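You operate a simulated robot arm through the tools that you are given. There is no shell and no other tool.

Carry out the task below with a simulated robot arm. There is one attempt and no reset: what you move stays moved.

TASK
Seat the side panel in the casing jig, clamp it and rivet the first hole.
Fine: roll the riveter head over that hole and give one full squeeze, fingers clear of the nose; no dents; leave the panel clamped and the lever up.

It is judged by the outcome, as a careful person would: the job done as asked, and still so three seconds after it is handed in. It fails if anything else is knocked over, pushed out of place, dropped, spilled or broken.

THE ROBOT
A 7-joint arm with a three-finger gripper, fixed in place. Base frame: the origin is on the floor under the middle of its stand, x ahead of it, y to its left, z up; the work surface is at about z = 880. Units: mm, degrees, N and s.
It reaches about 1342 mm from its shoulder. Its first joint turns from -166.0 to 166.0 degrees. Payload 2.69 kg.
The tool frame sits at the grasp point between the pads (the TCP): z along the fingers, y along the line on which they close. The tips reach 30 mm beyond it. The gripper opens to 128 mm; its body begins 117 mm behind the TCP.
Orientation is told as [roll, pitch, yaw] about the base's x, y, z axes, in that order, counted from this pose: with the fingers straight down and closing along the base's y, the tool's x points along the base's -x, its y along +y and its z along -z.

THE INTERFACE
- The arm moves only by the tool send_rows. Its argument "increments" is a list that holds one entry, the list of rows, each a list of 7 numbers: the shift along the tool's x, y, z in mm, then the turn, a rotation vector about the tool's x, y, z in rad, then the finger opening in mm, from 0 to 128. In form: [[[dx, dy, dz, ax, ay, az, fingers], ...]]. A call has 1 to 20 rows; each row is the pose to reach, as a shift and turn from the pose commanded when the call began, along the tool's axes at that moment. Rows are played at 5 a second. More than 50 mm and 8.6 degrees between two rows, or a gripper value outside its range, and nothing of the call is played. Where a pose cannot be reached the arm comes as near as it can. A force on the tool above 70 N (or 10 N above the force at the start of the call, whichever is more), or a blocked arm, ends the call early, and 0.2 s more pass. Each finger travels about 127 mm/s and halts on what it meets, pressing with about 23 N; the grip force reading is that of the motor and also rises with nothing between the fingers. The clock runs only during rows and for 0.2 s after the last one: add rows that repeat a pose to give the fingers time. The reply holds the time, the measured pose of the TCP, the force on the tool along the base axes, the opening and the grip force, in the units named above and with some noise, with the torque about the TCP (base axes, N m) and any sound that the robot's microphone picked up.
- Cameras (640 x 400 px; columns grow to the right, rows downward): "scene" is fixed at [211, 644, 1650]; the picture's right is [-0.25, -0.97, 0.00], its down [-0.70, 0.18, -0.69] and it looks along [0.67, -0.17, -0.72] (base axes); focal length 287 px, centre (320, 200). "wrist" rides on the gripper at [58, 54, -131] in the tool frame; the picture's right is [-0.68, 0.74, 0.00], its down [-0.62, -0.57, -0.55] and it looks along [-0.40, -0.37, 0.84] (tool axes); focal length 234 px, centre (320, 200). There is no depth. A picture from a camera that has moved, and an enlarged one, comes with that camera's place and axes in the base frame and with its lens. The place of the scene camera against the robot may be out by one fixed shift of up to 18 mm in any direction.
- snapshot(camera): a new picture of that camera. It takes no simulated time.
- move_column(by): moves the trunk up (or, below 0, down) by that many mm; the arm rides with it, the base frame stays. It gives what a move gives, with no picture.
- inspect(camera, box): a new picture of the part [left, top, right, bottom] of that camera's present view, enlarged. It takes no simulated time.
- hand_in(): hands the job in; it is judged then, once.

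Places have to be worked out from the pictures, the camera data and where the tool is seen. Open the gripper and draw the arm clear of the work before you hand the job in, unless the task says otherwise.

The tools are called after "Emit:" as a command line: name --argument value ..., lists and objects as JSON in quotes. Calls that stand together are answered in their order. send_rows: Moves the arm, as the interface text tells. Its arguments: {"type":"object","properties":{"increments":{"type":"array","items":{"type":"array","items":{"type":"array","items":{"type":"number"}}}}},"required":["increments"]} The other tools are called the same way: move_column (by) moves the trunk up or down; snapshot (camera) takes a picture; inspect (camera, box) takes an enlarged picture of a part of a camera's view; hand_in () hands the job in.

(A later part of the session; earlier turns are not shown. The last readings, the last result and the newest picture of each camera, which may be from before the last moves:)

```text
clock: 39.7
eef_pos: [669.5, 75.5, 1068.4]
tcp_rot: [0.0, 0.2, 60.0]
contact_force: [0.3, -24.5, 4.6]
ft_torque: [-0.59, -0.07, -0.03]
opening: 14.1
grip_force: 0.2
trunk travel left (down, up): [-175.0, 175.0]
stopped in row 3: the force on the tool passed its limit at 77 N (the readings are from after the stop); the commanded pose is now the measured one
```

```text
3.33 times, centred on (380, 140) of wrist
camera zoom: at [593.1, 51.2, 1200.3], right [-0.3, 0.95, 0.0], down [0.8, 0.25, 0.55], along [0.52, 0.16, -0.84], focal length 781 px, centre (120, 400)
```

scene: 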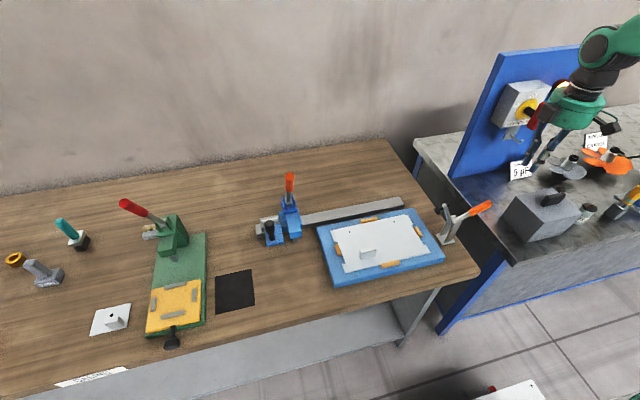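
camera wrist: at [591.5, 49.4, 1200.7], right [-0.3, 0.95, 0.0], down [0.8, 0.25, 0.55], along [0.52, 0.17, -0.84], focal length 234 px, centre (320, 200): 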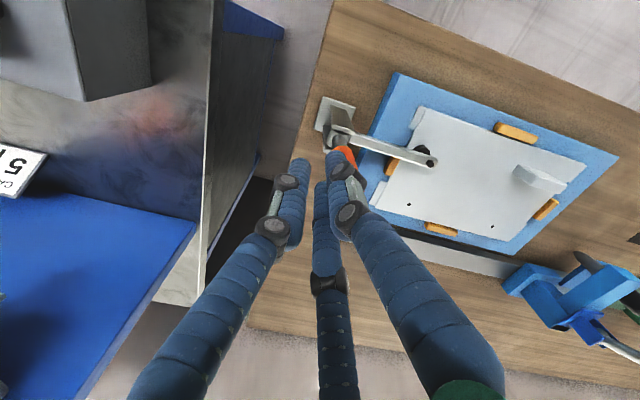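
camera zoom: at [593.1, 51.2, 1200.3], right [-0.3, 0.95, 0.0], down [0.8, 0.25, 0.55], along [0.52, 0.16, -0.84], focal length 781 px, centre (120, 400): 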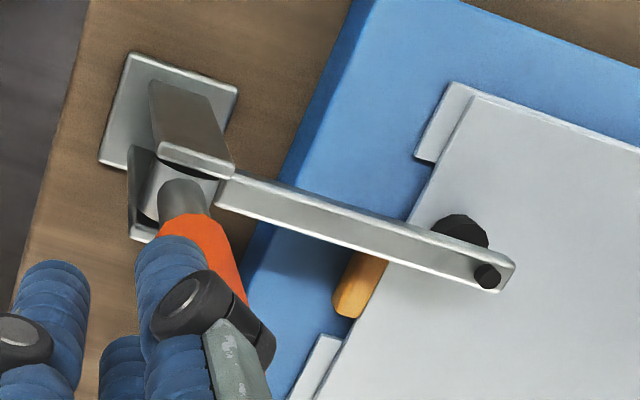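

The handle reached a hard stop (the force spiked at 77 N), so the clamp appears fully closed. I back off slowly in −y to check that it stays down.

Emit:
send_rows --increments '[[[2.6, -1.5, 0, 0, 0, 0, 16], [6.9, -4, 0, 0, 0, 0, 16], [13.9, -8, 0, 0, 0, 0, 16], [22, -12.7, 0, 0, 0, 0, 16], [34.6, -20, 0, 0, 0, 0, 16], [34.6, -20, 0, 0, 0, 0, 16]]]'

Emit:
inspect --camera "scene" --box '[415, 175, 505, 260]'

Emit:
inspect --camera "scene" --box '[415, 215, 475, 260]'

Emit:
snapshot --camera "wrist"

```text
clock: 41.1
eef_pos: [669.7, 38.4, 1068.2]
tcp_rot: [-0.1, 0.3, 60.0]
contact_force: [0.8, 0.1, -0.2]
ft_torque: [0.0, 0.01, 0.03]
opening: 15.9
grip_force: 0.0
trunk travel left (down, up): [-175.0, 175.0]
```

```text
4.71 times, centred on (460, 218) of scene
camera zoom: at [211.0, 644.0, 1650.0], right [-0.25, -0.97, 0.0], down [-0.7, 0.18, -0.69], along [0.67, -0.17, -0.72], focal length 1352 px, centre (-339, 118)
```

zoom: 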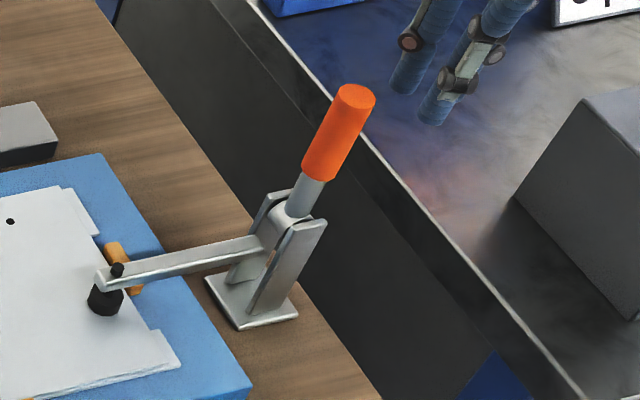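

```text
8.89 times, centred on (445, 238) of scene
camera zoom: at [211.0, 644.0, 1650.0], right [-0.25, -0.97, 0.0], down [-0.7, 0.18, -0.69], along [0.67, -0.17, -0.72], focal length 2554 px, centre (-791, -133)
```

zoom: 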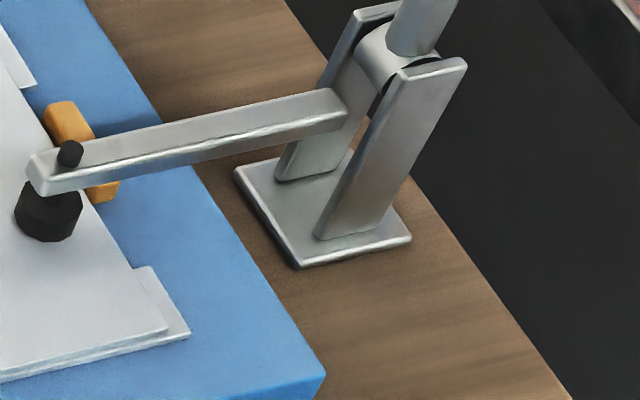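

```text
taken
camera wrist: at [593.2, 14.7, 1200.5], right [-0.3, 0.95, 0.0], down [0.8, 0.25, 0.55], along [0.52, 0.16, -0.84], focal length 234 px, centre (320, 200)
```

wrist: 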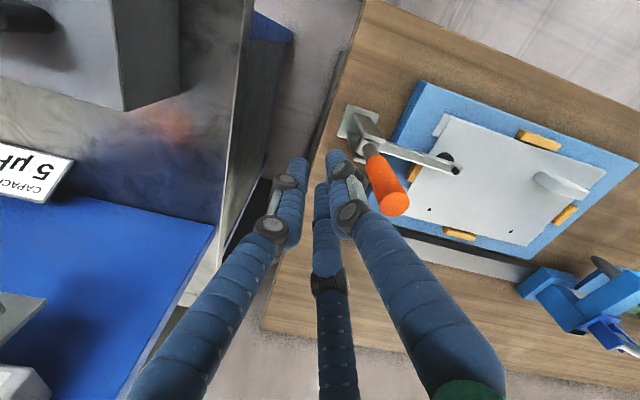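

The clamp stays closed with the handle upright and the pad on the panel about 20 mm in from its edge. To be sure it's fully home, I give it one more measured push in 1 mm steps and watch for any further travel.

Emit:
send_rows --increments '[[[-13, 7.5, 0, 0, 0, 0, 16], [-22, 12.7, 0, 0, 0, 0, 16], [-28, 16.2, 0, 0, 0, 0, 16], [-31, 17.9, 0, 0, 0, 0, 16], [-33, 19, 0, 0, 0, 0, 16], [-34, 19.6, 0, 0, 0, 0, 16], [-35, 20.2, 0, 0, 0, 0, 16], [-35.5, 20.5, 0, 0, 0, 0, 16], [-35.5, 20.5, 0, 0, 0, 0, 16]]]'

Emit:
inspect --camera "scene" --box '[415, 175, 505, 260]'

```text
clock: 43.1
eef_pos: [669.8, 75.6, 1069.4]
tcp_rot: [0.0, 0.1, 60.1]
contact_force: [0.8, -61.3, 1.1]
ft_torque: [-1.79, -0.02, -0.02]
opening: 16.0
grip_force: 0.3
trunk travel left (down, up): [-175.0, 175.0]
```

```text
4.71 times, centred on (460, 218) of scene
camera zoom: at [211.0, 644.0, 1650.0], right [-0.25, -0.97, 0.0], down [-0.7, 0.18, -0.69], along [0.67, -0.17, -0.72], focal length 1352 px, centre (-339, 118)
```

zoom: 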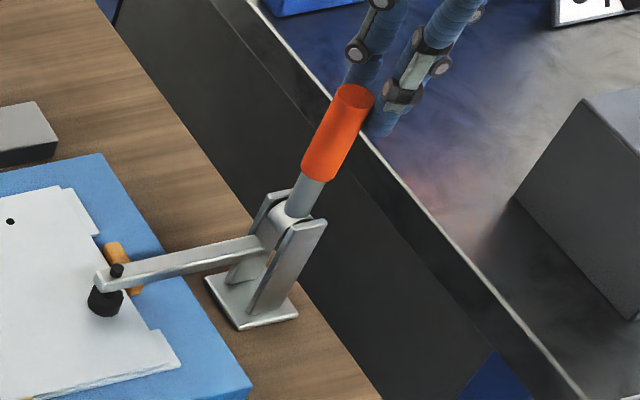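

No further travel at 61 N, so the clamp is fully closed. I back away in −y, rise clear of the handle, and then go to look at the riveter.

Emit:
send_rows --increments '[[[3.5, -2, 0, 0, 0, 0, 16], [10.4, -6, 0, 0, 0, 0, 16], [20.8, -12, 0, 0, 0, 0, 16], [34.6, -20, -10, 0, 0, 0, 16], [34.6, -20, -40, 0, 0, 0, 16], [34.6, -20, -80, 0, 0, 0, 16], [34.6, -20, -120, 0, 0, 0, 16], [34.6, -20, -150, 0, 0, 0, 16], [34.6, -20, -150, 0, 0, 0, 16]]]'

Emit:
snapshot --camera "scene"

```text
clock: 45.1
eef_pos: [672.1, 40.1, 1219.5]
tcp_rot: [-0.1, 0.2, 60.1]
contact_force: [-0.1, 0.0, -0.3]
ft_torque: [-0.01, -0.01, -0.03]
opening: 16.1
grip_force: 0.0
trunk travel left (down, up): [-175.0, 175.0]
```

```text
taken
```

scene: 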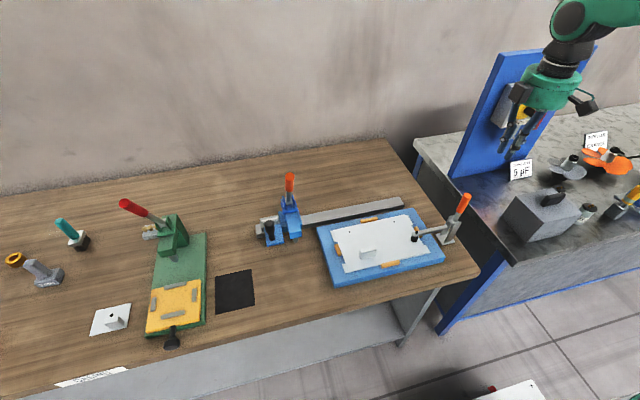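

The clamp is visibly closed with its handle upright. I move over in front of the riveter, high and in free air, for a close look.

Emit:
send_rows --increments '[[[-33, 22.8, 1.5, 0, 0, 0, 16], [-66, 45.6, 3, 0, 0, 0, 16], [-99, 68.4, 4.5, 0, 0, 0, 16], [-132, 91.2, 6, 0, 0, 0, 16], [-165, 114, 7.5, 0, 0, 0, 16], [-198, 136.8, 9, 0, 0, 0, 16], [-231, 159.6, 10.5, 0, 0, 0, 16], [-264, 182.4, 12, 0, 0, 0, 16], [-297, 205.2, 14, 0, 0, 0, 16], [-330, 228, 16, 0, 0, 0, 16], [-363, 250.8, 18, 0, 0, 0, 16], [-396, 273.6, 19, 0, 0, 0, 16], [-429, 296.4, 20, 0, 0, 0, 16], [-429, 296.4, 20, 0, 0, 0, 16]]]'

Emit:
snapshot --camera "wrist"

Emit:
snapshot --camera "scene"

```text
clock: 48.1
eef_pos: [627.0, 562.1, 1195.9]
tcp_rot: [-0.1, 0.2, 60.1]
contact_force: [-0.4, 0.3, -1.3]
ft_torque: [-0.07, 0.02, 0.01]
opening: 16.2
grip_force: 0.0
trunk travel left (down, up): [-175.0, 175.0]
```

```text
taken
camera wrist: at [549.5, 538.7, 1327.9], right [-0.3, 0.95, 0.0], down [0.8, 0.25, 0.55], along [0.52, 0.16, -0.84], focal length 234 px, centre (320, 200)
```

wrist: 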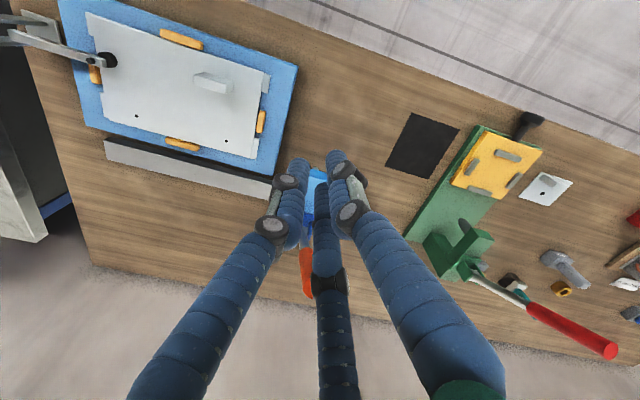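

```text
taken
```

scene: 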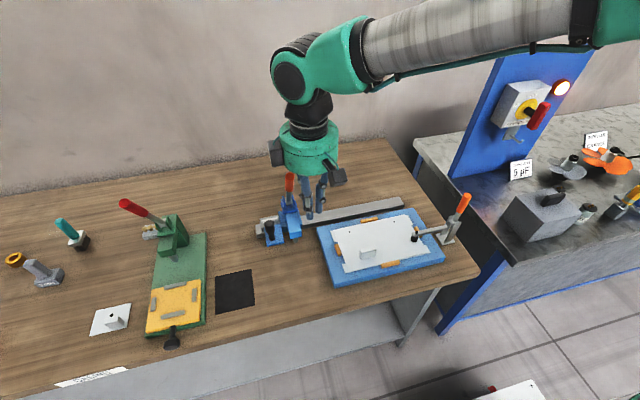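

The fingers hide the riveter from here. I shift −y by 140 mm and a bit lower so it shows beside the fingers.

Emit:
send_rows --increments '[[[30, -17.5, 15, 0, 0, 0, 16], [60, -35, 30, 0, 0, 0, 16], [91, -52.5, 45, 0, 0, 0, 16], [121, -70, 60, 0, 0, 0, 16], [121, -70, 60, 0, 0, 0, 16]]]'

Emit:
snapshot --camera "wrist"

Emit:
inspect --camera "wrist" --box '[350, 120, 550, 300]'

Emit:
inspect --camera "scene" --box '[245, 165, 325, 250]'

```text
clock: 49.3
eef_pos: [626.6, 419.5, 1135.9]
tcp_rot: [-0.1, 0.2, 60.2]
contact_force: [-0.1, -0.7, -0.1]
ft_torque: [0.06, -0.02, -0.01]
opening: 16.0
grip_force: 0.1
trunk travel left (down, up): [-175.0, 175.0]
```

```text
taken
camera wrist: at [550.3, 396.5, 1268.7], right [-0.3, 0.95, 0.0], down [0.8, 0.25, 0.55], along [0.52, 0.16, -0.84], focal length 234 px, centre (320, 200)
```

wrist: 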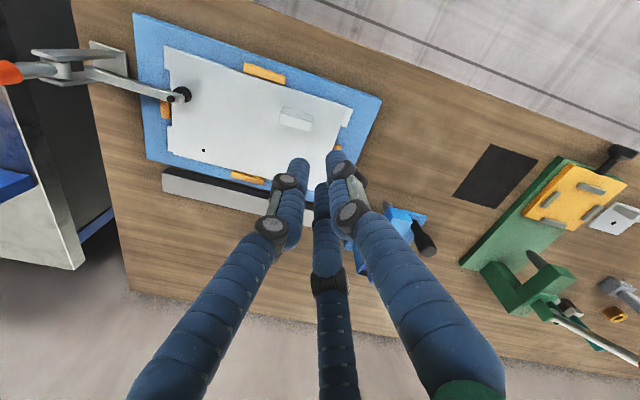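

```text
2.22 times, centred on (450, 210) of wrist
camera zoom: at [550.3, 396.5, 1268.7], right [-0.3, 0.95, 0.0], down [0.8, 0.25, 0.55], along [0.52, 0.16, -0.84], focal length 520 px, centre (31, 178)
```

zoom: 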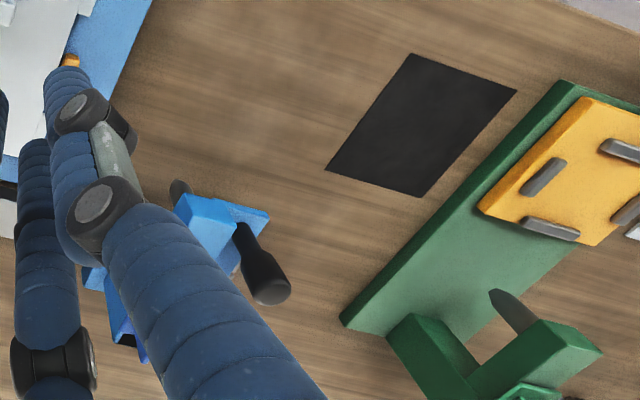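

```text
4.71 times, centred on (285, 208) of scene
camera zoom: at [211.0, 644.0, 1650.0], right [-0.25, -0.97, 0.0], down [-0.7, 0.18, -0.69], along [0.67, -0.17, -0.72], focal length 1352 px, centre (485, 165)
```

zoom: 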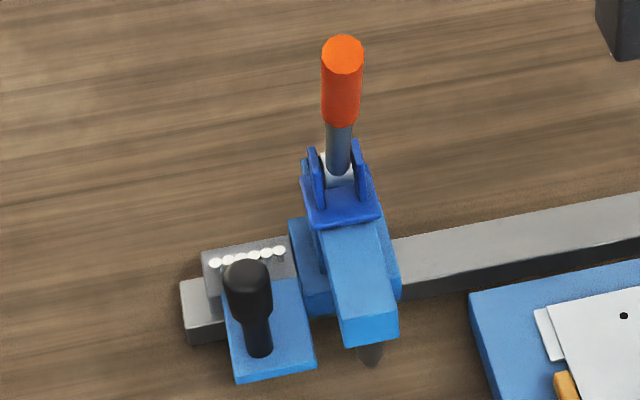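

Triangulating: the knob top is at about (770, 663, 980), the nose tip at (747, 592, 897) in line with the holes, and the lever leans toward −x with its end near (721, 594, 1195). I'll grip the knob with the gripper tilted away from the lever; first I turn back to yaw 0 out in front.

Emit:
send_rows --increments '[[[-12, 14, -3, 0, 0, 0.131, 16], [-24, 27, -5, 0, 0, 0.262, 16], [-37, 41, -8, 0, 0, 0.393, 16], [-49, 55, -10, 0, 0, 0.525, 16], [-61, 68, -13, 0, 0, 0.656, 16], [-74, 82, -15, 0, 0, 0.787, 16], [-86, 96, -18, 0, 0, 0.919, 16], [-98.6, 109.5, -20, 0, 0, 1.05, 16], [-98.6, 109.5, -20, 0, 0, 1.05, 16]]]'

Emit:
snapshot --camera "wrist"

Emit:
inspect --camera "wrist" --box '[200, 60, 640, 340]'

```text
clock: 51.3
eef_pos: [582.0, 559.9, 1157.5]
tcp_rot: [-0.2, 0.1, -0.2]
contact_force: [0.9, 0.7, -0.8]
ft_torque: [-0.03, 0.03, -0.04]
opening: 16.2
grip_force: 0.0
trunk travel left (down, up): [-175.0, 175.0]
```

```text
taken
camera wrist: at [521.5, 614.3, 1288.6], right [0.68, 0.74, 0.0], down [0.61, -0.56, 0.55], along [0.4, -0.37, -0.83], focal length 234 px, centre (320, 200)
```

wrist: 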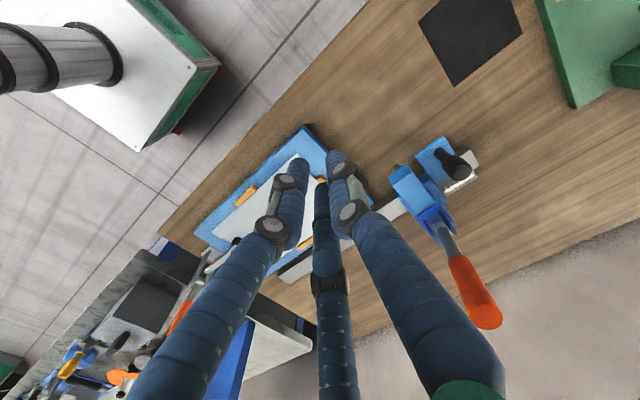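

```text
1.43 times, centred on (420, 200) of wrist
camera zoom: at [521.5, 614.3, 1288.6], right [0.68, 0.74, 0.0], down [0.61, -0.56, 0.55], along [0.4, -0.37, -0.83], focal length 334 px, centre (177, 200)
```

zoom: 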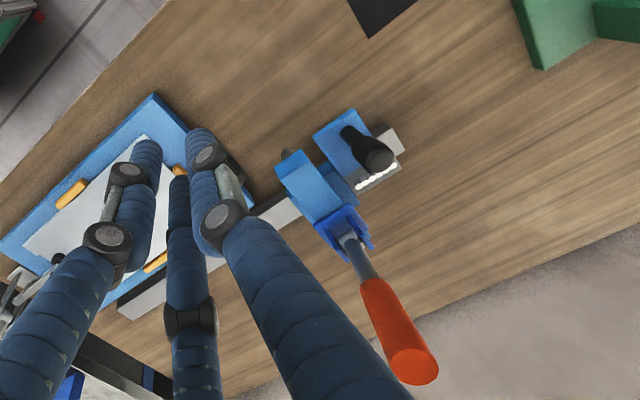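

I now have a clear view of knob, nose and lever. I tilt the gripper 30° here in free space, palm leaning toward +y and away from the lever, and check the result.

Emit:
send_rows --increments '[[[0, 20, 0, 0.131, 0, 0, 30], [0, 40, 0, 0.262, 0, 0, 50], [0, 60, 0, 0.393, 0, 0, 60], [0, 80, 0, 0.524, 0, 0, 60], [0, 80, 0, 0.524, 0, 0, 60]]]'

Emit:
snapshot --camera "wrist"

Emit:
snapshot --camera "scene"

```text
clock: 52.5
eef_pos: [582.8, 642.3, 1156.2]
tcp_rot: [-30.4, 0.0, 0.1]
contact_force: [0.7, 0.1, -1.3]
ft_torque: [-0.16, -0.01, 0.02]
opening: 60.2
grip_force: 0.1
trunk travel left (down, up): [-175.0, 175.0]
```

```text
taken
camera wrist: at [521.9, 753.3, 1242.4], right [0.68, 0.64, -0.37], down [0.62, -0.21, 0.76], along [0.4, -0.74, -0.53], focal length 234 px, centre (320, 200)
```

wrist: 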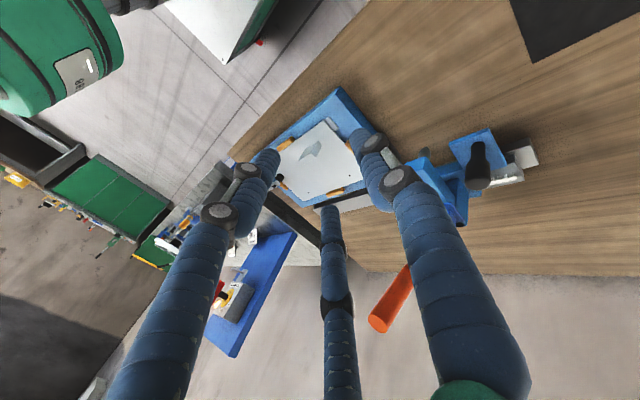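

```text
taken
```

scene: 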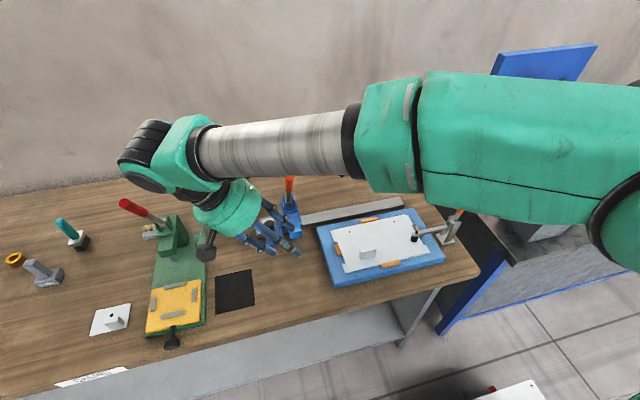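

With the tilt this way, the forearm would pass too close to the lever's end. I undo it and tilt about y instead, so the gripper comes in from the front and both the palm and forearm stay clear of the lever.

Emit:
send_rows --increments '[[[0, 0, 0, -0.132, 0, 0, 60], [0, 0, 0, -0.265, 0, 0, 60], [0, 0, 0, -0.397, 0, 0, 60], [0, 0, 0, -0.53, 0, 0, 60], [0, 0, 0, -0.53, 0, 0, 60]]]'

Emit:
send_rows --increments '[[[0, 2, 0, 0, -0.131, 0, 60], [0, 5, 0, 0, -0.262, 0, 60], [0, 10, 0, 0, -0.393, 0, 60], [0, 14, 0, 0, -0.524, 0, 60], [0, 18, 0, 0, -0.655, 0, 60], [0, 22, 0, 0, -0.785, 0, 60], [0, 22, 0, 0, -0.785, 0, 60]]]'

Emit:
snapshot --camera "wrist"

Emit:
snapshot --camera "scene"

```text
clock: 53.7
eef_pos: [581.2, 639.6, 1157.7]
tcp_rot: [0.3, 0.0, 0.0]
contact_force: [0.1, -0.2, 0.6]
ft_torque: [0.09, 0.0, 0.02]
opening: 59.9
grip_force: 0.0
trunk travel left (down, up): [-175.0, 175.0]
```

```text
clock: 55.3
eef_pos: [581.3, 662.8, 1157.4]
tcp_rot: [0.3, -45.1, -0.2]
contact_force: [-0.1, 0.3, -0.1]
ft_torque: [-0.02, 0.0, 0.0]
opening: 60.1
grip_force: 0.1
trunk travel left (down, up): [-175.0, 175.0]
```

```text
taken
camera wrist: at [445.9, 715.6, 1208.9], right [0.48, 0.73, 0.48], down [0.05, -0.57, 0.82], along [0.88, -0.37, -0.31], focal length 234 px, centre (320, 200)
```

wrist: 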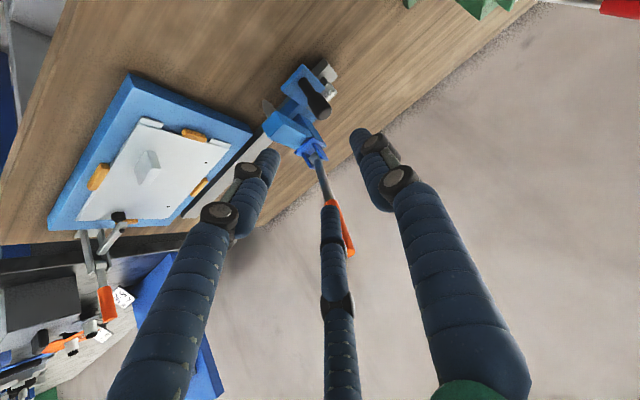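

```text
taken
```

scene: 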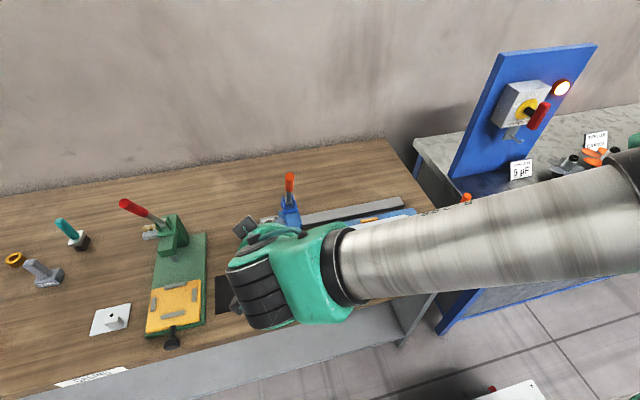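

The gripper now leans in from the front at 45° and the forearm is far from the lever. The knob lies almost straight along the tool axis, so I advance 190 mm along it and stop short for a check.

Emit:
send_rows --increments '[[[0.5, 0, 32, 0, 0, 0, 48], [1, 0, 64, 0, 0, 0, 44], [1.5, 0, 96, 0, 0, 0, 44], [2, 0, 128, 0, 0, 0, 44], [2.5, 0, 160, 0, 0, 0, 44], [3, 0, 190, 0, 0, 0, 44], [3, 0, 190, 0, 0, 0, 44]]]'

Emit:
snapshot --camera "wrist"

Emit:
inspect --camera "wrist" --box '[230, 60, 430, 260]'

Emit:
inspect --camera "scene" --box '[220, 150, 340, 270]'

```text
clock: 56.9
eef_pos: [714.5, 661.7, 1019.5]
tcp_rot: [0.3, -45.0, -0.1]
contact_force: [0.2, -0.3, -0.8]
ft_torque: [0.02, 0.01, -0.02]
opening: 44.4
grip_force: 0.1
trunk travel left (down, up): [-175.0, 175.0]
```

```text
taken
camera wrist: at [578.7, 715.6, 1071.5], right [0.48, 0.73, 0.48], down [0.05, -0.57, 0.82], along [0.88, -0.37, -0.31], focal length 234 px, centre (320, 200)
```

wrist: 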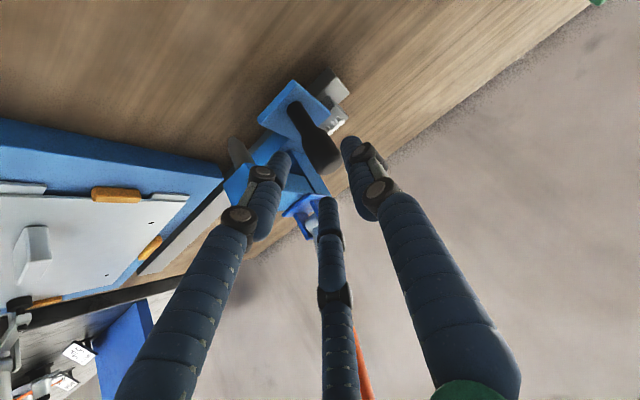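

```text
2.00 times, centred on (330, 160) of wrist
camera zoom: at [578.7, 715.6, 1071.5], right [0.48, 0.73, 0.48], down [0.05, -0.57, 0.82], along [0.88, -0.37, -0.31], focal length 468 px, centre (300, 280)
```

zoom: 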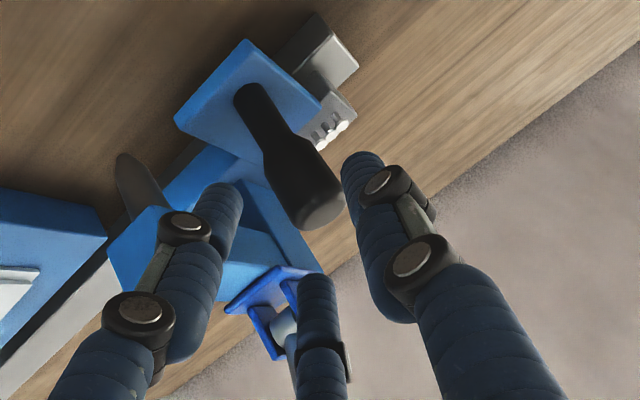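

```text
3.33 times, centred on (280, 210) of scene
camera zoom: at [211.0, 644.0, 1650.0], right [-0.25, -0.97, 0.0], down [-0.7, 0.18, -0.69], along [0.67, -0.17, -0.72], focal length 958 px, centre (453, 167)
```

zoom: 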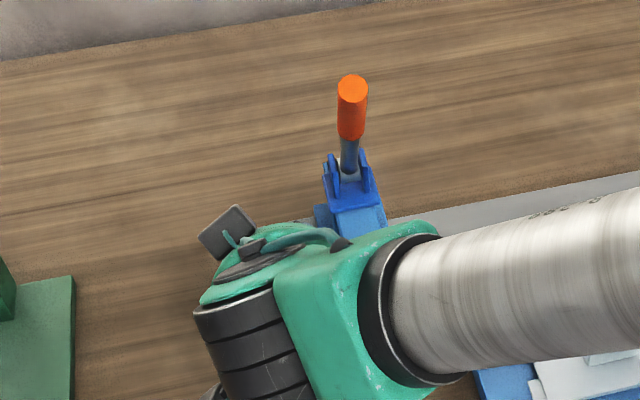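

The knob is centred along the tool axis between the open fingers, and nothing else is close. I advance the remaining 78 mm with the fingers at 44 mm.

Emit:
send_rows --increments '[[[0, 0, 16, 0, 0, 0, 44], [0, 0, 32, 0, 0, 0, 44], [0, 0, 48, 0, 0, 0, 44], [0, 0, 60, 0, 0, 0, 44], [0, 0, 70, 0, 0, 0, 44], [0, 0, 78, 0, 0, 0, 44], [0, 0, 78, 0, 0, 0, 44]]]'

Emit:
inspect --camera "wrist" --box '[230, 60, 430, 260]'

Emit:
inspect --camera "scene" --box '[220, 150, 340, 270]'

```text
clock: 58.5
eef_pos: [768.1, 661.8, 963.6]
tcp_rot: [0.2, -44.9, -0.1]
contact_force: [-2.4, -8.8, 3.4]
ft_torque: [-0.15, 0.1, -0.1]
opening: 49.6
grip_force: 3.9
trunk travel left (down, up): [-175.0, 175.0]
```

```text
2.00 times, centred on (330, 160) of wrist
camera zoom: at [633.4, 714.6, 1015.9], right [0.48, 0.73, 0.48], down [0.05, -0.57, 0.82], along [0.88, -0.37, -0.31], focal length 468 px, centre (300, 280)
```

zoom: 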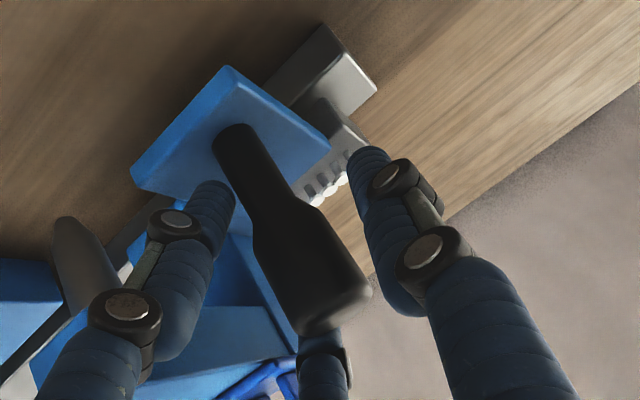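

```text
3.33 times, centred on (280, 210) of scene
camera zoom: at [211.0, 644.0, 1650.0], right [-0.25, -0.97, 0.0], down [-0.7, 0.18, -0.69], along [0.67, -0.17, -0.72], focal length 958 px, centre (453, 167)
```

zoom: 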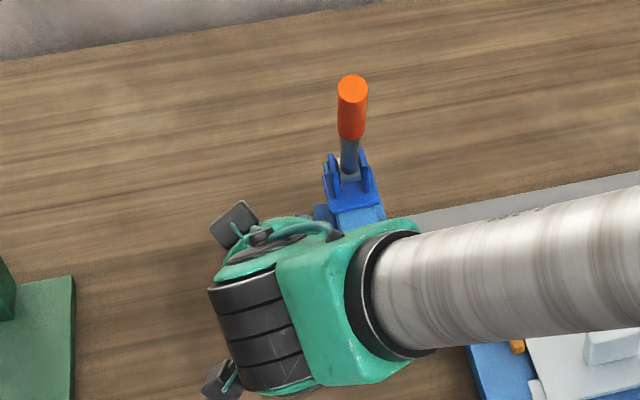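

A finger is already touching the knob lightly (about 9 N), and the knob is inside the grasp. I close the fingers gently onto it.

Emit:
send_rows --increments '[[[0, 0, 0, 0, 0, 0, 40], [0, 0, 0, 0, 0, 0, 34], [0, 0, 0, 0, 0, 0, 28], [0, 0, 0, 0, 0, 0, 22], [0, 0, 0, 0, 0, 0, 18], [0, 0, 0, 0, 0, 0, 18]]]'

Emit:
inspect --camera "wrist" --box '[230, 60, 430, 260]'

```text
clock: 59.9
eef_pos: [769.9, 658.8, 965.7]
tcp_rot: [0.2, -45.0, -0.3]
contact_force: [3.2, -36.6, 4.6]
ft_torque: [-0.6, 0.32, -0.38]
opening: 43.7
grip_force: 20.2
trunk travel left (down, up): [-175.0, 175.0]
```

```text
2.00 times, centred on (330, 160) of wrist
camera zoom: at [634.5, 712.8, 1017.2], right [0.48, 0.73, 0.48], down [0.05, -0.57, 0.82], along [0.88, -0.37, -0.31], focal length 468 px, centre (300, 280)
```

zoom: 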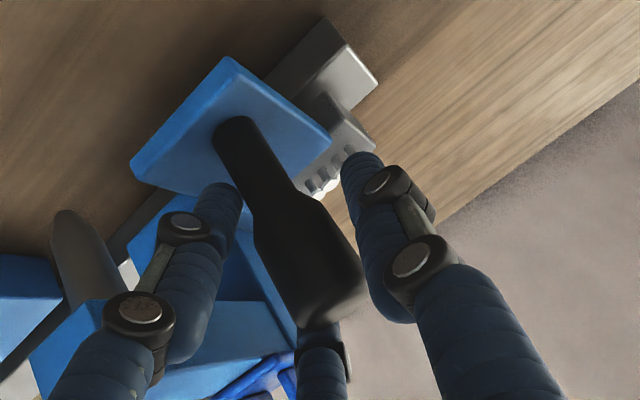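

Only the −y finger is loading the knob, pushing it toward +y against the carriage's end. I relax the grip to a loose cage at 44 mm and push gently in −y with the opposite finger to see how the carriage rolls.

Emit:
send_rows --increments '[[[0, 0, 0, 0, 0, 0, 44], [0, -4, 0, 0, 0, 0, 44], [0, -8, 0, 0, 0, 0, 44], [0, -12, 0, 0, 0, 0, 44], [0, -16, 0, 0, 0, 0, 44], [0, -20, 0, 0, 0, 0, 44], [0, -20, 0, 0, 0, 0, 44]]]'

Emit:
inspect --camera "wrist" --box '[230, 60, 430, 260]'

Emit:
inspect --camera "scene" --box '[220, 150, 340, 270]'

```text
clock: 61.5
eef_pos: [768.5, 641.3, 964.3]
tcp_rot: [0.2, -44.8, -0.2]
contact_force: [0.7, 1.7, -0.1]
ft_torque: [-0.03, 0.0, 0.04]
opening: 44.9
grip_force: 0.8
trunk travel left (down, up): [-175.0, 175.0]
```

```text
2.00 times, centred on (330, 160) of wrist
camera zoom: at [633.6, 695.1, 1016.4], right [0.48, 0.74, 0.48], down [0.05, -0.57, 0.82], along [0.88, -0.37, -0.31], focal length 468 px, centre (300, 280)
```

zoom: 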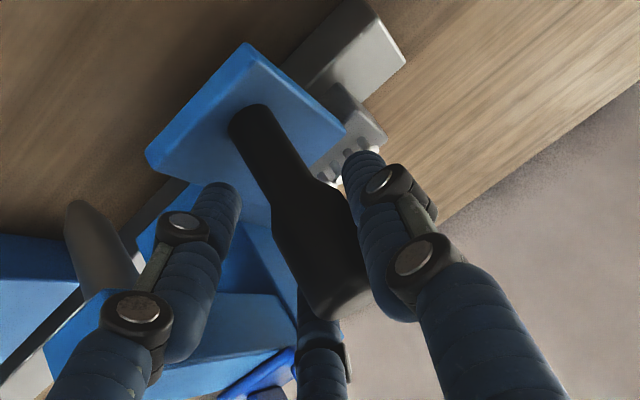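

```text
3.33 times, centred on (280, 210) of scene
camera zoom: at [211.0, 644.0, 1650.0], right [-0.25, -0.97, 0.0], down [-0.7, 0.18, -0.69], along [0.67, -0.17, -0.72], focal length 958 px, centre (453, 167)
```

zoom: 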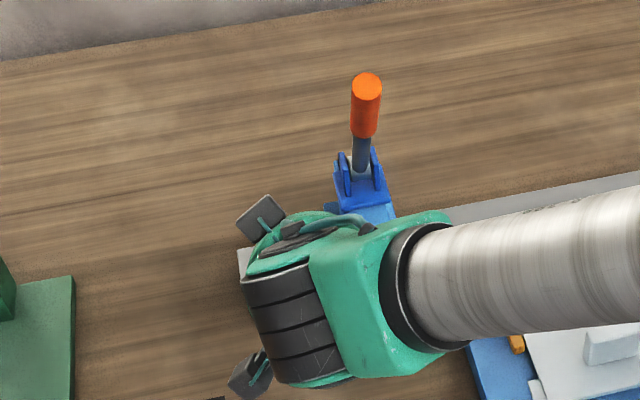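

The carriage rolls easily (about 2 N), with the +y finger pushing. I roll it a further 142 mm in −y, slowing at the end so it stops short of the hole for measuring.

Emit:
send_rows --increments '[[[0, -8, 0, 0, 0, 0, 44], [0, -16, 0, 0, 0, 0, 44], [0, -24, 0, 0, 0, 0, 44], [0, -32, 0, 0, 0, 0, 44], [0, -40, 0, 0, 0, 0, 44], [0, -48, 0, 0, 0, 0, 44], [0, -56, 0, 0, 0, 0, 44], [0, -64, 0, 0, 0, 0, 44], [0, -72, 0, 0, 0, 0, 44], [0, -80, 0, 0, 0, 0, 44], [0, -88, 0, 0, 0, 0, 44], [0, -96, 0, 0, 0, 0, 44], [0, -104, 0, 0, 0, 0, 44], [0, -112, 0, 0, 0, 0, 44], [0, -120, 0, 0, 0, 0, 44], [0, -128, 0, 0, 0, 0, 44], [0, -134, 0, 0, 0, 0, 44], [0, -138, 0, 0, 0, 0, 44], [0, -141, 0, 0, 0, 0, 44], [0, -142, 0, 0, 0, 0, 44]]]'

Emit:
snapshot --camera "wrist"

Emit:
inspect --camera "wrist" --box '[150, 60, 430, 260]'

Emit:
snapshot --camera "scene"

```text
clock: 65.7
eef_pos: [769.6, 499.8, 964.6]
tcp_rot: [0.2, -45.0, -0.1]
contact_force: [0.6, 2.3, 0.9]
ft_torque: [0.02, -0.03, 0.01]
opening: 45.8
grip_force: 1.3
trunk travel left (down, up): [-175.0, 175.0]
```

```text
taken
camera wrist: at [633.8, 553.9, 1016.8], right [0.48, 0.73, 0.48], down [0.05, -0.57, 0.82], along [0.88, -0.37, -0.31], focal length 234 px, centre (320, 200)
```

wrist: 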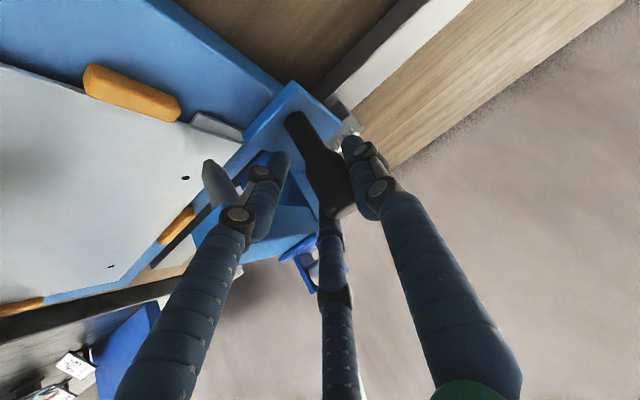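

```text
2.00 times, centred on (290, 160) of wrist
camera zoom: at [633.8, 553.9, 1016.8], right [0.48, 0.73, 0.48], down [0.05, -0.57, 0.82], along [0.88, -0.37, -0.31], focal length 468 px, centre (380, 280)
```

zoom: 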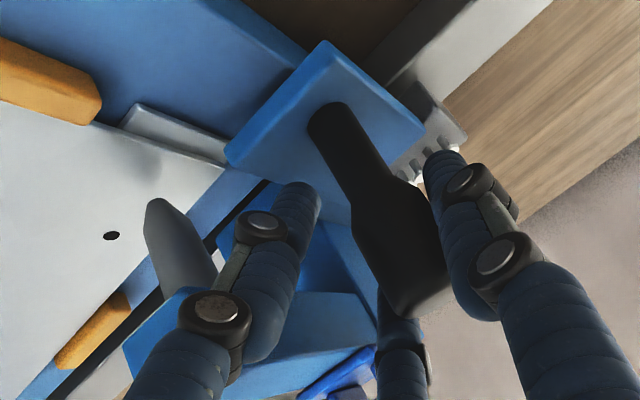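

```text
taken
```

scene: 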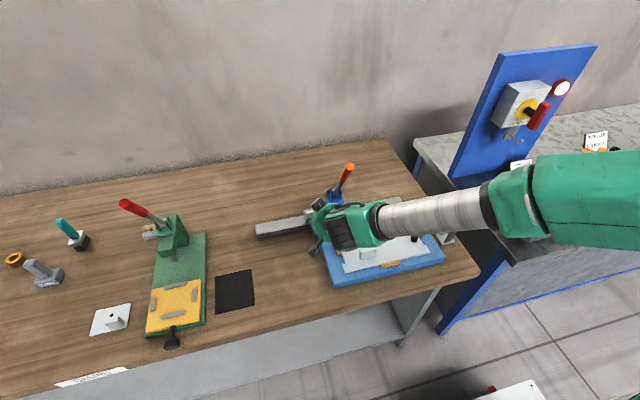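

Nose and hole 1 are now in the same view; the nose is near y 441 and the hole is about 30 mm further on. I roll 24 mm more, slowly, then check again.

Emit:
send_rows --increments '[[[0, -4, 0, 0, 0, 0, 44], [0, -8, 0, 0, 0, 0, 44], [0, -12, 0, 0, 0, 0, 44], [0, -16, 0, 0, 0, 0, 44], [0, -19, 0, 0, 0, 0, 44], [0, -22, 0, 0, 0, 0, 44], [0, -24, 0, 0, 0, 0, 44], [0, -24, 0, 0, 0, 0, 44]]]'

Emit:
snapshot --camera "wrist"

Emit:
inspect --camera "wrist" --box '[150, 100, 310, 220]'

Emit:
inspect --camera "scene" --box '[290, 170, 400, 270]'

```text
clock: 67.5
eef_pos: [767.8, 477.0, 962.5]
tcp_rot: [0.2, -45.0, -0.2]
contact_force: [1.0, -0.1, 1.0]
ft_torque: [0.01, 0.01, 0.01]
opening: 44.1
grip_force: 0.0
trunk travel left (down, up): [-175.0, 175.0]
```

```text
taken
camera wrist: at [633.7, 529.8, 1016.0], right [0.48, 0.73, 0.48], down [0.05, -0.57, 0.82], along [0.88, -0.37, -0.31], focal length 234 px, centre (320, 200)
```

wrist: 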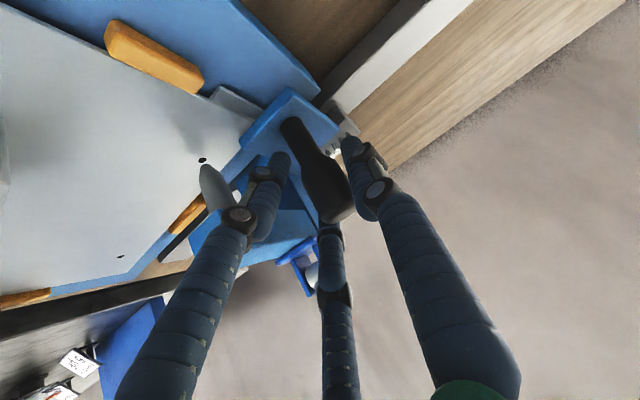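

```text
3.33 times, centred on (230, 160) of wrist
camera zoom: at [633.7, 529.8, 1016.0], right [0.48, 0.73, 0.48], down [0.05, -0.57, 0.82], along [0.88, -0.37, -0.31], focal length 781 px, centre (620, 333)
```

zoom: 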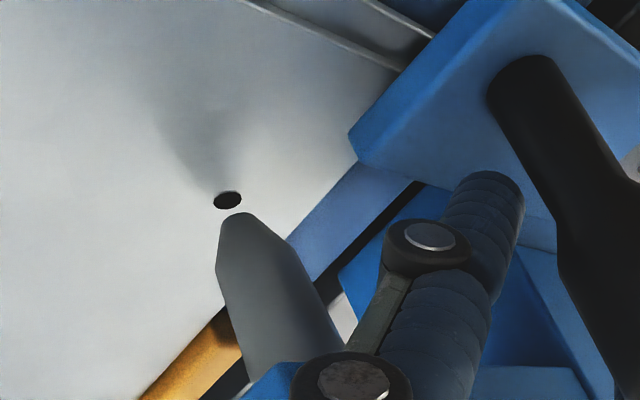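

```text
4.00 times, centred on (345, 220) of scene
camera zoom: at [211.0, 644.0, 1650.0], right [-0.25, -0.97, 0.0], down [-0.7, 0.18, -0.69], along [0.67, -0.17, -0.72], focal length 1149 px, centre (220, 120)
```

zoom: 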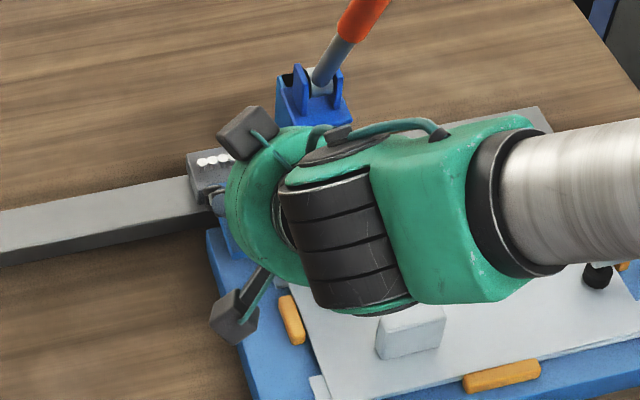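

In this view the nose tip is nearly over hole 1, but the side-on angle makes the last few mm ambiguous. I open slightly, back out along the tool axis, and move the arm to −y so the scene camera gets a clear look.

Emit:
send_rows --increments '[[[0, 0, 0, 0, 0, 0, 50], [0, 0, -6, 0, 0, 0, 50], [0, 0, -14, 0, 0, 0, 50], [0, 0, -26, 0, 0, 0, 50], [0, 0, -45, 0, 0, 0, 50], [0, 0, -70, 0, 0, 0, 50], [0, 0, -100, 0, 0, 0, 50], [0, 0, -130, 0, 0, 0, 50], [0, 0, -150, 0, 0, 0, 50]]]'

Emit:
send_rows --increments '[[[0, -35, 0, 0, 0, 0, 50], [0, -70, 0, 0, 0, 0, 50], [0, -105, 0, 0, 0, 0, 50], [0, -140, 0, 0, 0, 0, 50], [0, -170, 0, 0, 0, 0, 50], [0, -200, 0, 0, 0, 0, 50], [0, -200, 0, 0, 0, 0, 50]]]'

Emit:
snapshot --camera "scene"

Emit:
inspect --camera "scene" --box '[310, 180, 390, 240]'

```text
clock: 69.5
eef_pos: [663.2, 476.9, 1069.8]
tcp_rot: [0.3, -45.0, -0.1]
contact_force: [0.0, -0.3, 1.0]
ft_torque: [0.08, 0.02, 0.0]
opening: 50.4
grip_force: 0.2
trunk travel left (down, up): [-175.0, 175.0]
```

```text
clock: 71.1
eef_pos: [662.3, 273.5, 1071.0]
tcp_rot: [0.2, -45.0, -0.2]
contact_force: [0.0, -0.4, 0.1]
ft_torque: [0.03, 0.01, 0.03]
opening: 49.9
grip_force: 0.0
trunk travel left (down, up): [-175.0, 175.0]
```

```text
taken
```

scene: 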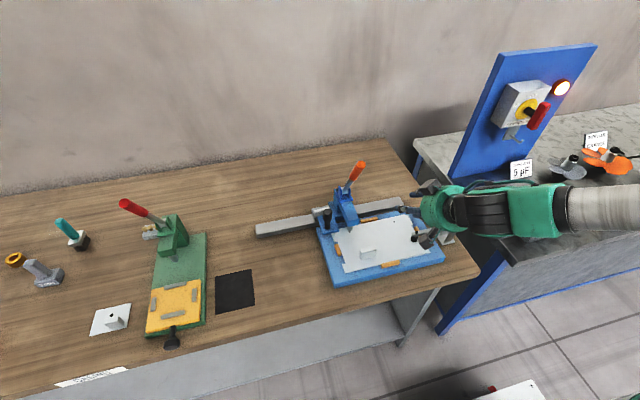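

```text
6.67 times, centred on (350, 210) of scene
camera zoom: at [211.0, 644.0, 1650.0], right [-0.25, -0.97, 0.0], down [-0.7, 0.18, -0.69], along [0.67, -0.17, -0.72], focal length 1915 px, centre (120, 133)
```

zoom: 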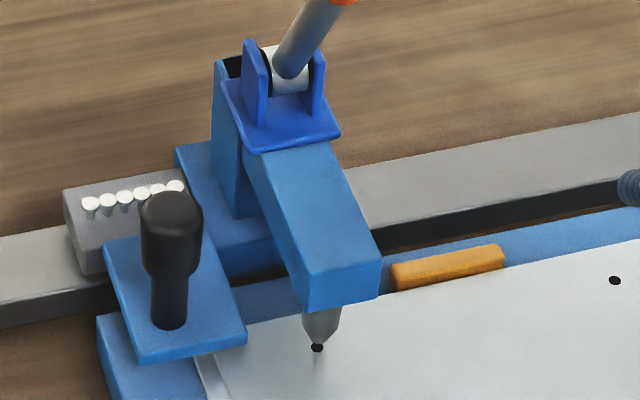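

The nose is visible right at the hole. I zoom in closely to measure the remaining offset.

Emit:
inspect --camera "scene" --box '[342, 222, 358, 234]'

Emit:
snapshot --camera "wrist"

```text
16.00 times, centred on (350, 228) of scene
camera zoom: at [211.0, 644.0, 1650.0], right [-0.25, -0.97, 0.0], down [-0.7, 0.18, -0.69], along [0.67, -0.17, -0.72], focal length 4596 px, centre (-160, -248)
```

zoom: 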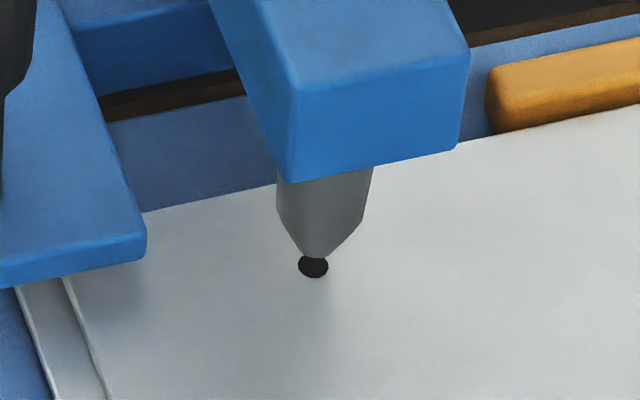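

```text
taken
camera wrist: at [527.4, 327.8, 1122.7], right [0.48, 0.73, 0.48], down [0.05, -0.57, 0.82], along [0.88, -0.37, -0.31], focal length 234 px, centre (320, 200)
```

wrist: 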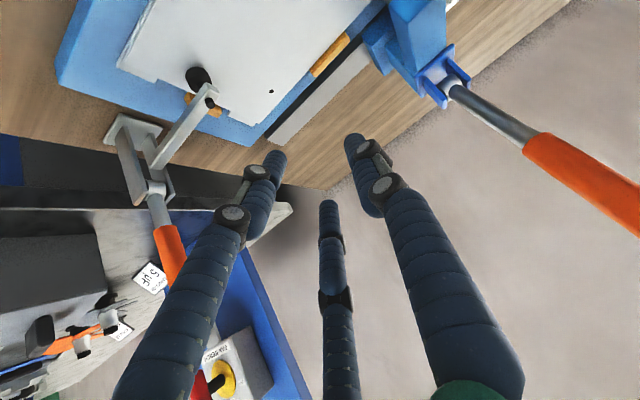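

The nose tip sits over hole 1 with the hole's rim just peeking out in front. I want one more viewpoint to confirm the y alignment, so I check the wrist view from the front side.

Emit:
inspect --camera "wrist" --box '[310, 0, 470, 110]'

Emit:
inspect --camera "scene" --box '[346, 225, 354, 231]'

```text
3.64 times, centred on (390, 55) of wrist
camera zoom: at [527.4, 327.8, 1122.7], right [0.48, 0.73, 0.48], down [0.05, -0.57, 0.82], along [0.88, -0.37, -0.31], focal length 852 px, centre (66, 727)
```

zoom: 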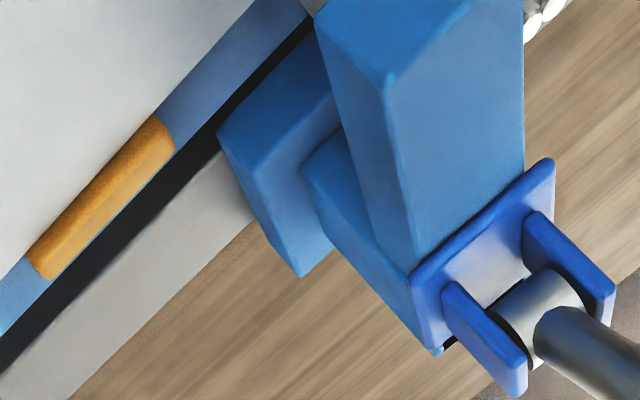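

```text
16.00 times, centred on (350, 228) of scene
camera zoom: at [211.0, 644.0, 1650.0], right [-0.25, -0.97, 0.0], down [-0.7, 0.18, -0.69], along [0.67, -0.17, -0.72], focal length 4596 px, centre (-160, -248)
```

zoom: 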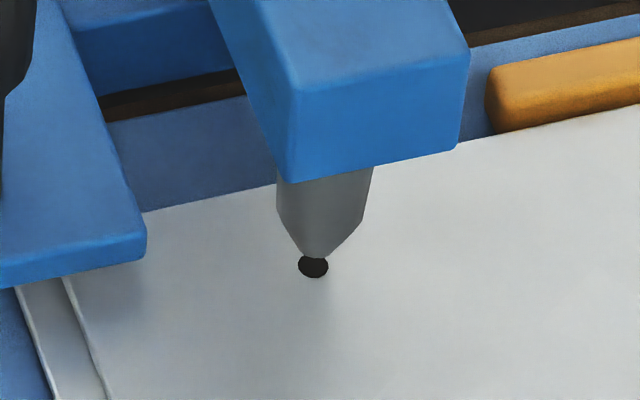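

I want a straight-on view along x, so I bring the wrist camera in front of the nose with the fingers closed and well short of it.

Emit:
send_rows --increments '[[[10, 21, 7, 0, 0, 0, 30], [20, 42, 14, 0, 0, 0, 10], [31, 63, 21, 0, 0, 0, 0], [41, 84, 28, 0, 0, 0, 0], [51.6, 105.5, 34.6, 0, 0, 0, 0], [51.6, 105.5, 34.6, 0, 0, 0, 0]]]'

Emit:
snapshot --camera "wrist"

Emit:
inspect --camera "wrist" --box '[290, 70, 380, 130]'

```text
clock: 72.5
eef_pos: [650.7, 382.4, 1008.3]
tcp_rot: [0.2, -45.0, -0.3]
contact_force: [1.1, 0.0, -0.3]
ft_torque: [-0.03, -0.02, -0.01]
opening: 2.2
grip_force: 22.7
trunk travel left (down, up): [-175.0, 175.0]
```

```text
taken
camera wrist: at [515.2, 435.4, 1060.7], right [0.48, 0.74, 0.48], down [0.05, -0.57, 0.82], along [0.88, -0.37, -0.31], focal length 234 px, centre (320, 200)
```

wrist: 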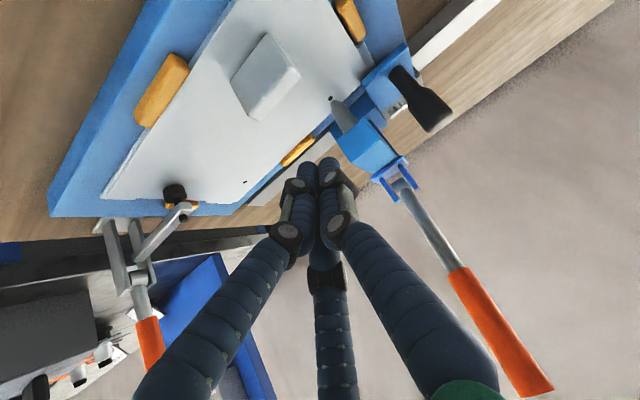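

```text
6.67 times, centred on (335, 100) of wrist
camera zoom: at [515.2, 435.4, 1060.7], right [0.48, 0.74, 0.48], down [0.05, -0.57, 0.82], along [0.88, -0.37, -0.31], focal length 1561 px, centre (220, 867)
```

zoom: 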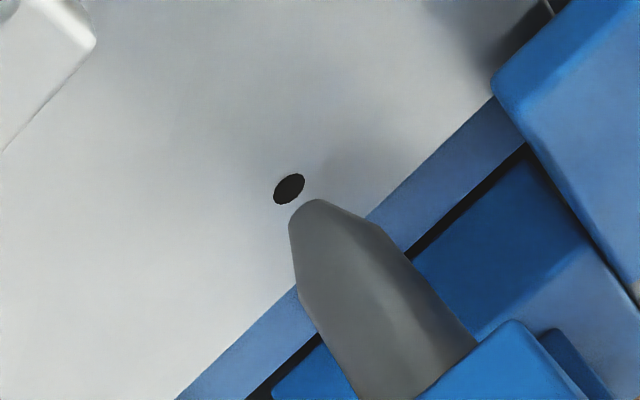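

From the front the hole appears about 1.5–2 mm further toward −y than the nose, while the scene view suggests under 1 mm. I zoom in fully on this view for a finer measurement.

Emit:
inspect --camera "wrist" --box '[318, 88, 350, 108]'

```text
16.00 times, centred on (334, 98) of wrist
camera zoom: at [515.2, 435.4, 1060.7], right [0.48, 0.74, 0.48], down [0.05, -0.57, 0.82], along [0.88, -0.37, -0.31], focal length 3747 px, centre (96, 1832)
```

zoom: 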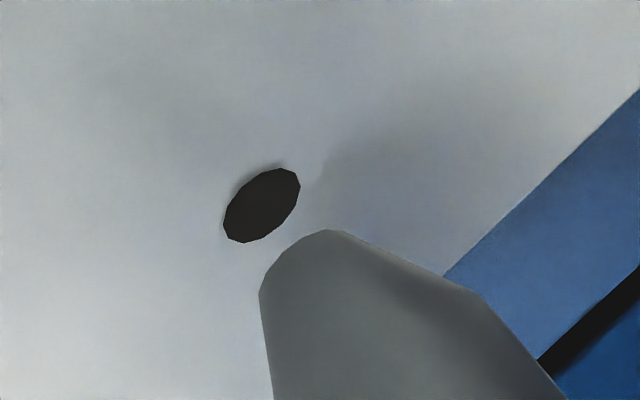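

At full zoom the nose-tip centre lands within about 0.3 mm of the hole centre, so the head is aligned. Next I need the lever's geometry, so I look at it from both cameras.

Emit:
inspect --camera "scene" --box '[310, 150, 390, 230]'

Emit:
inspect --camera "wrist" --box '[340, 100, 580, 400]'

```text
5.00 times, centred on (350, 190) of scene
camera zoom: at [211.0, 644.0, 1650.0], right [-0.25, -0.97, 0.0], down [-0.7, 0.18, -0.69], along [0.67, -0.17, -0.72], focal length 1436 px, centre (170, 250)
```

zoom: 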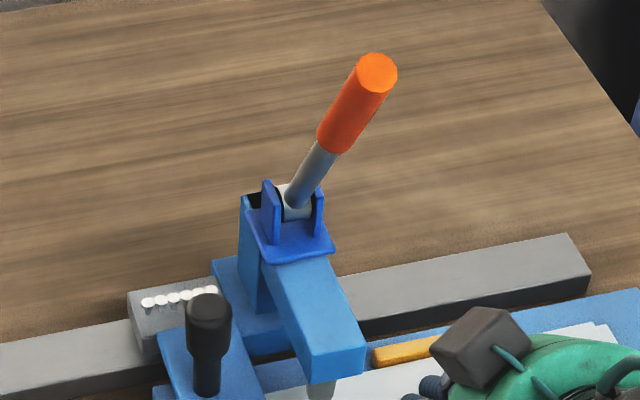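

```text
1.33 times, centred on (460, 250) of wrist
camera zoom: at [515.2, 435.4, 1060.7], right [0.48, 0.74, 0.48], down [0.05, -0.57, 0.82], along [0.88, -0.37, -0.31], focal length 312 px, centre (133, 133)
```

zoom: 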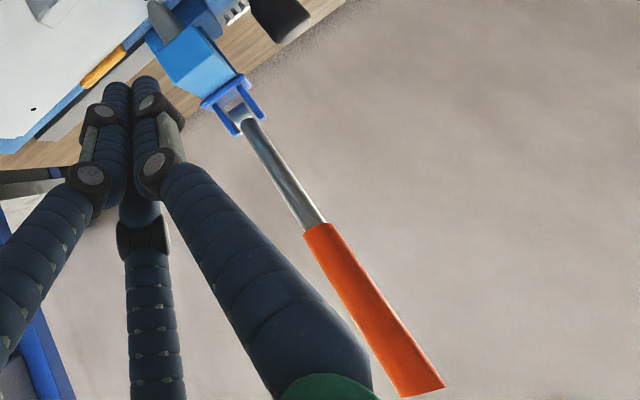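

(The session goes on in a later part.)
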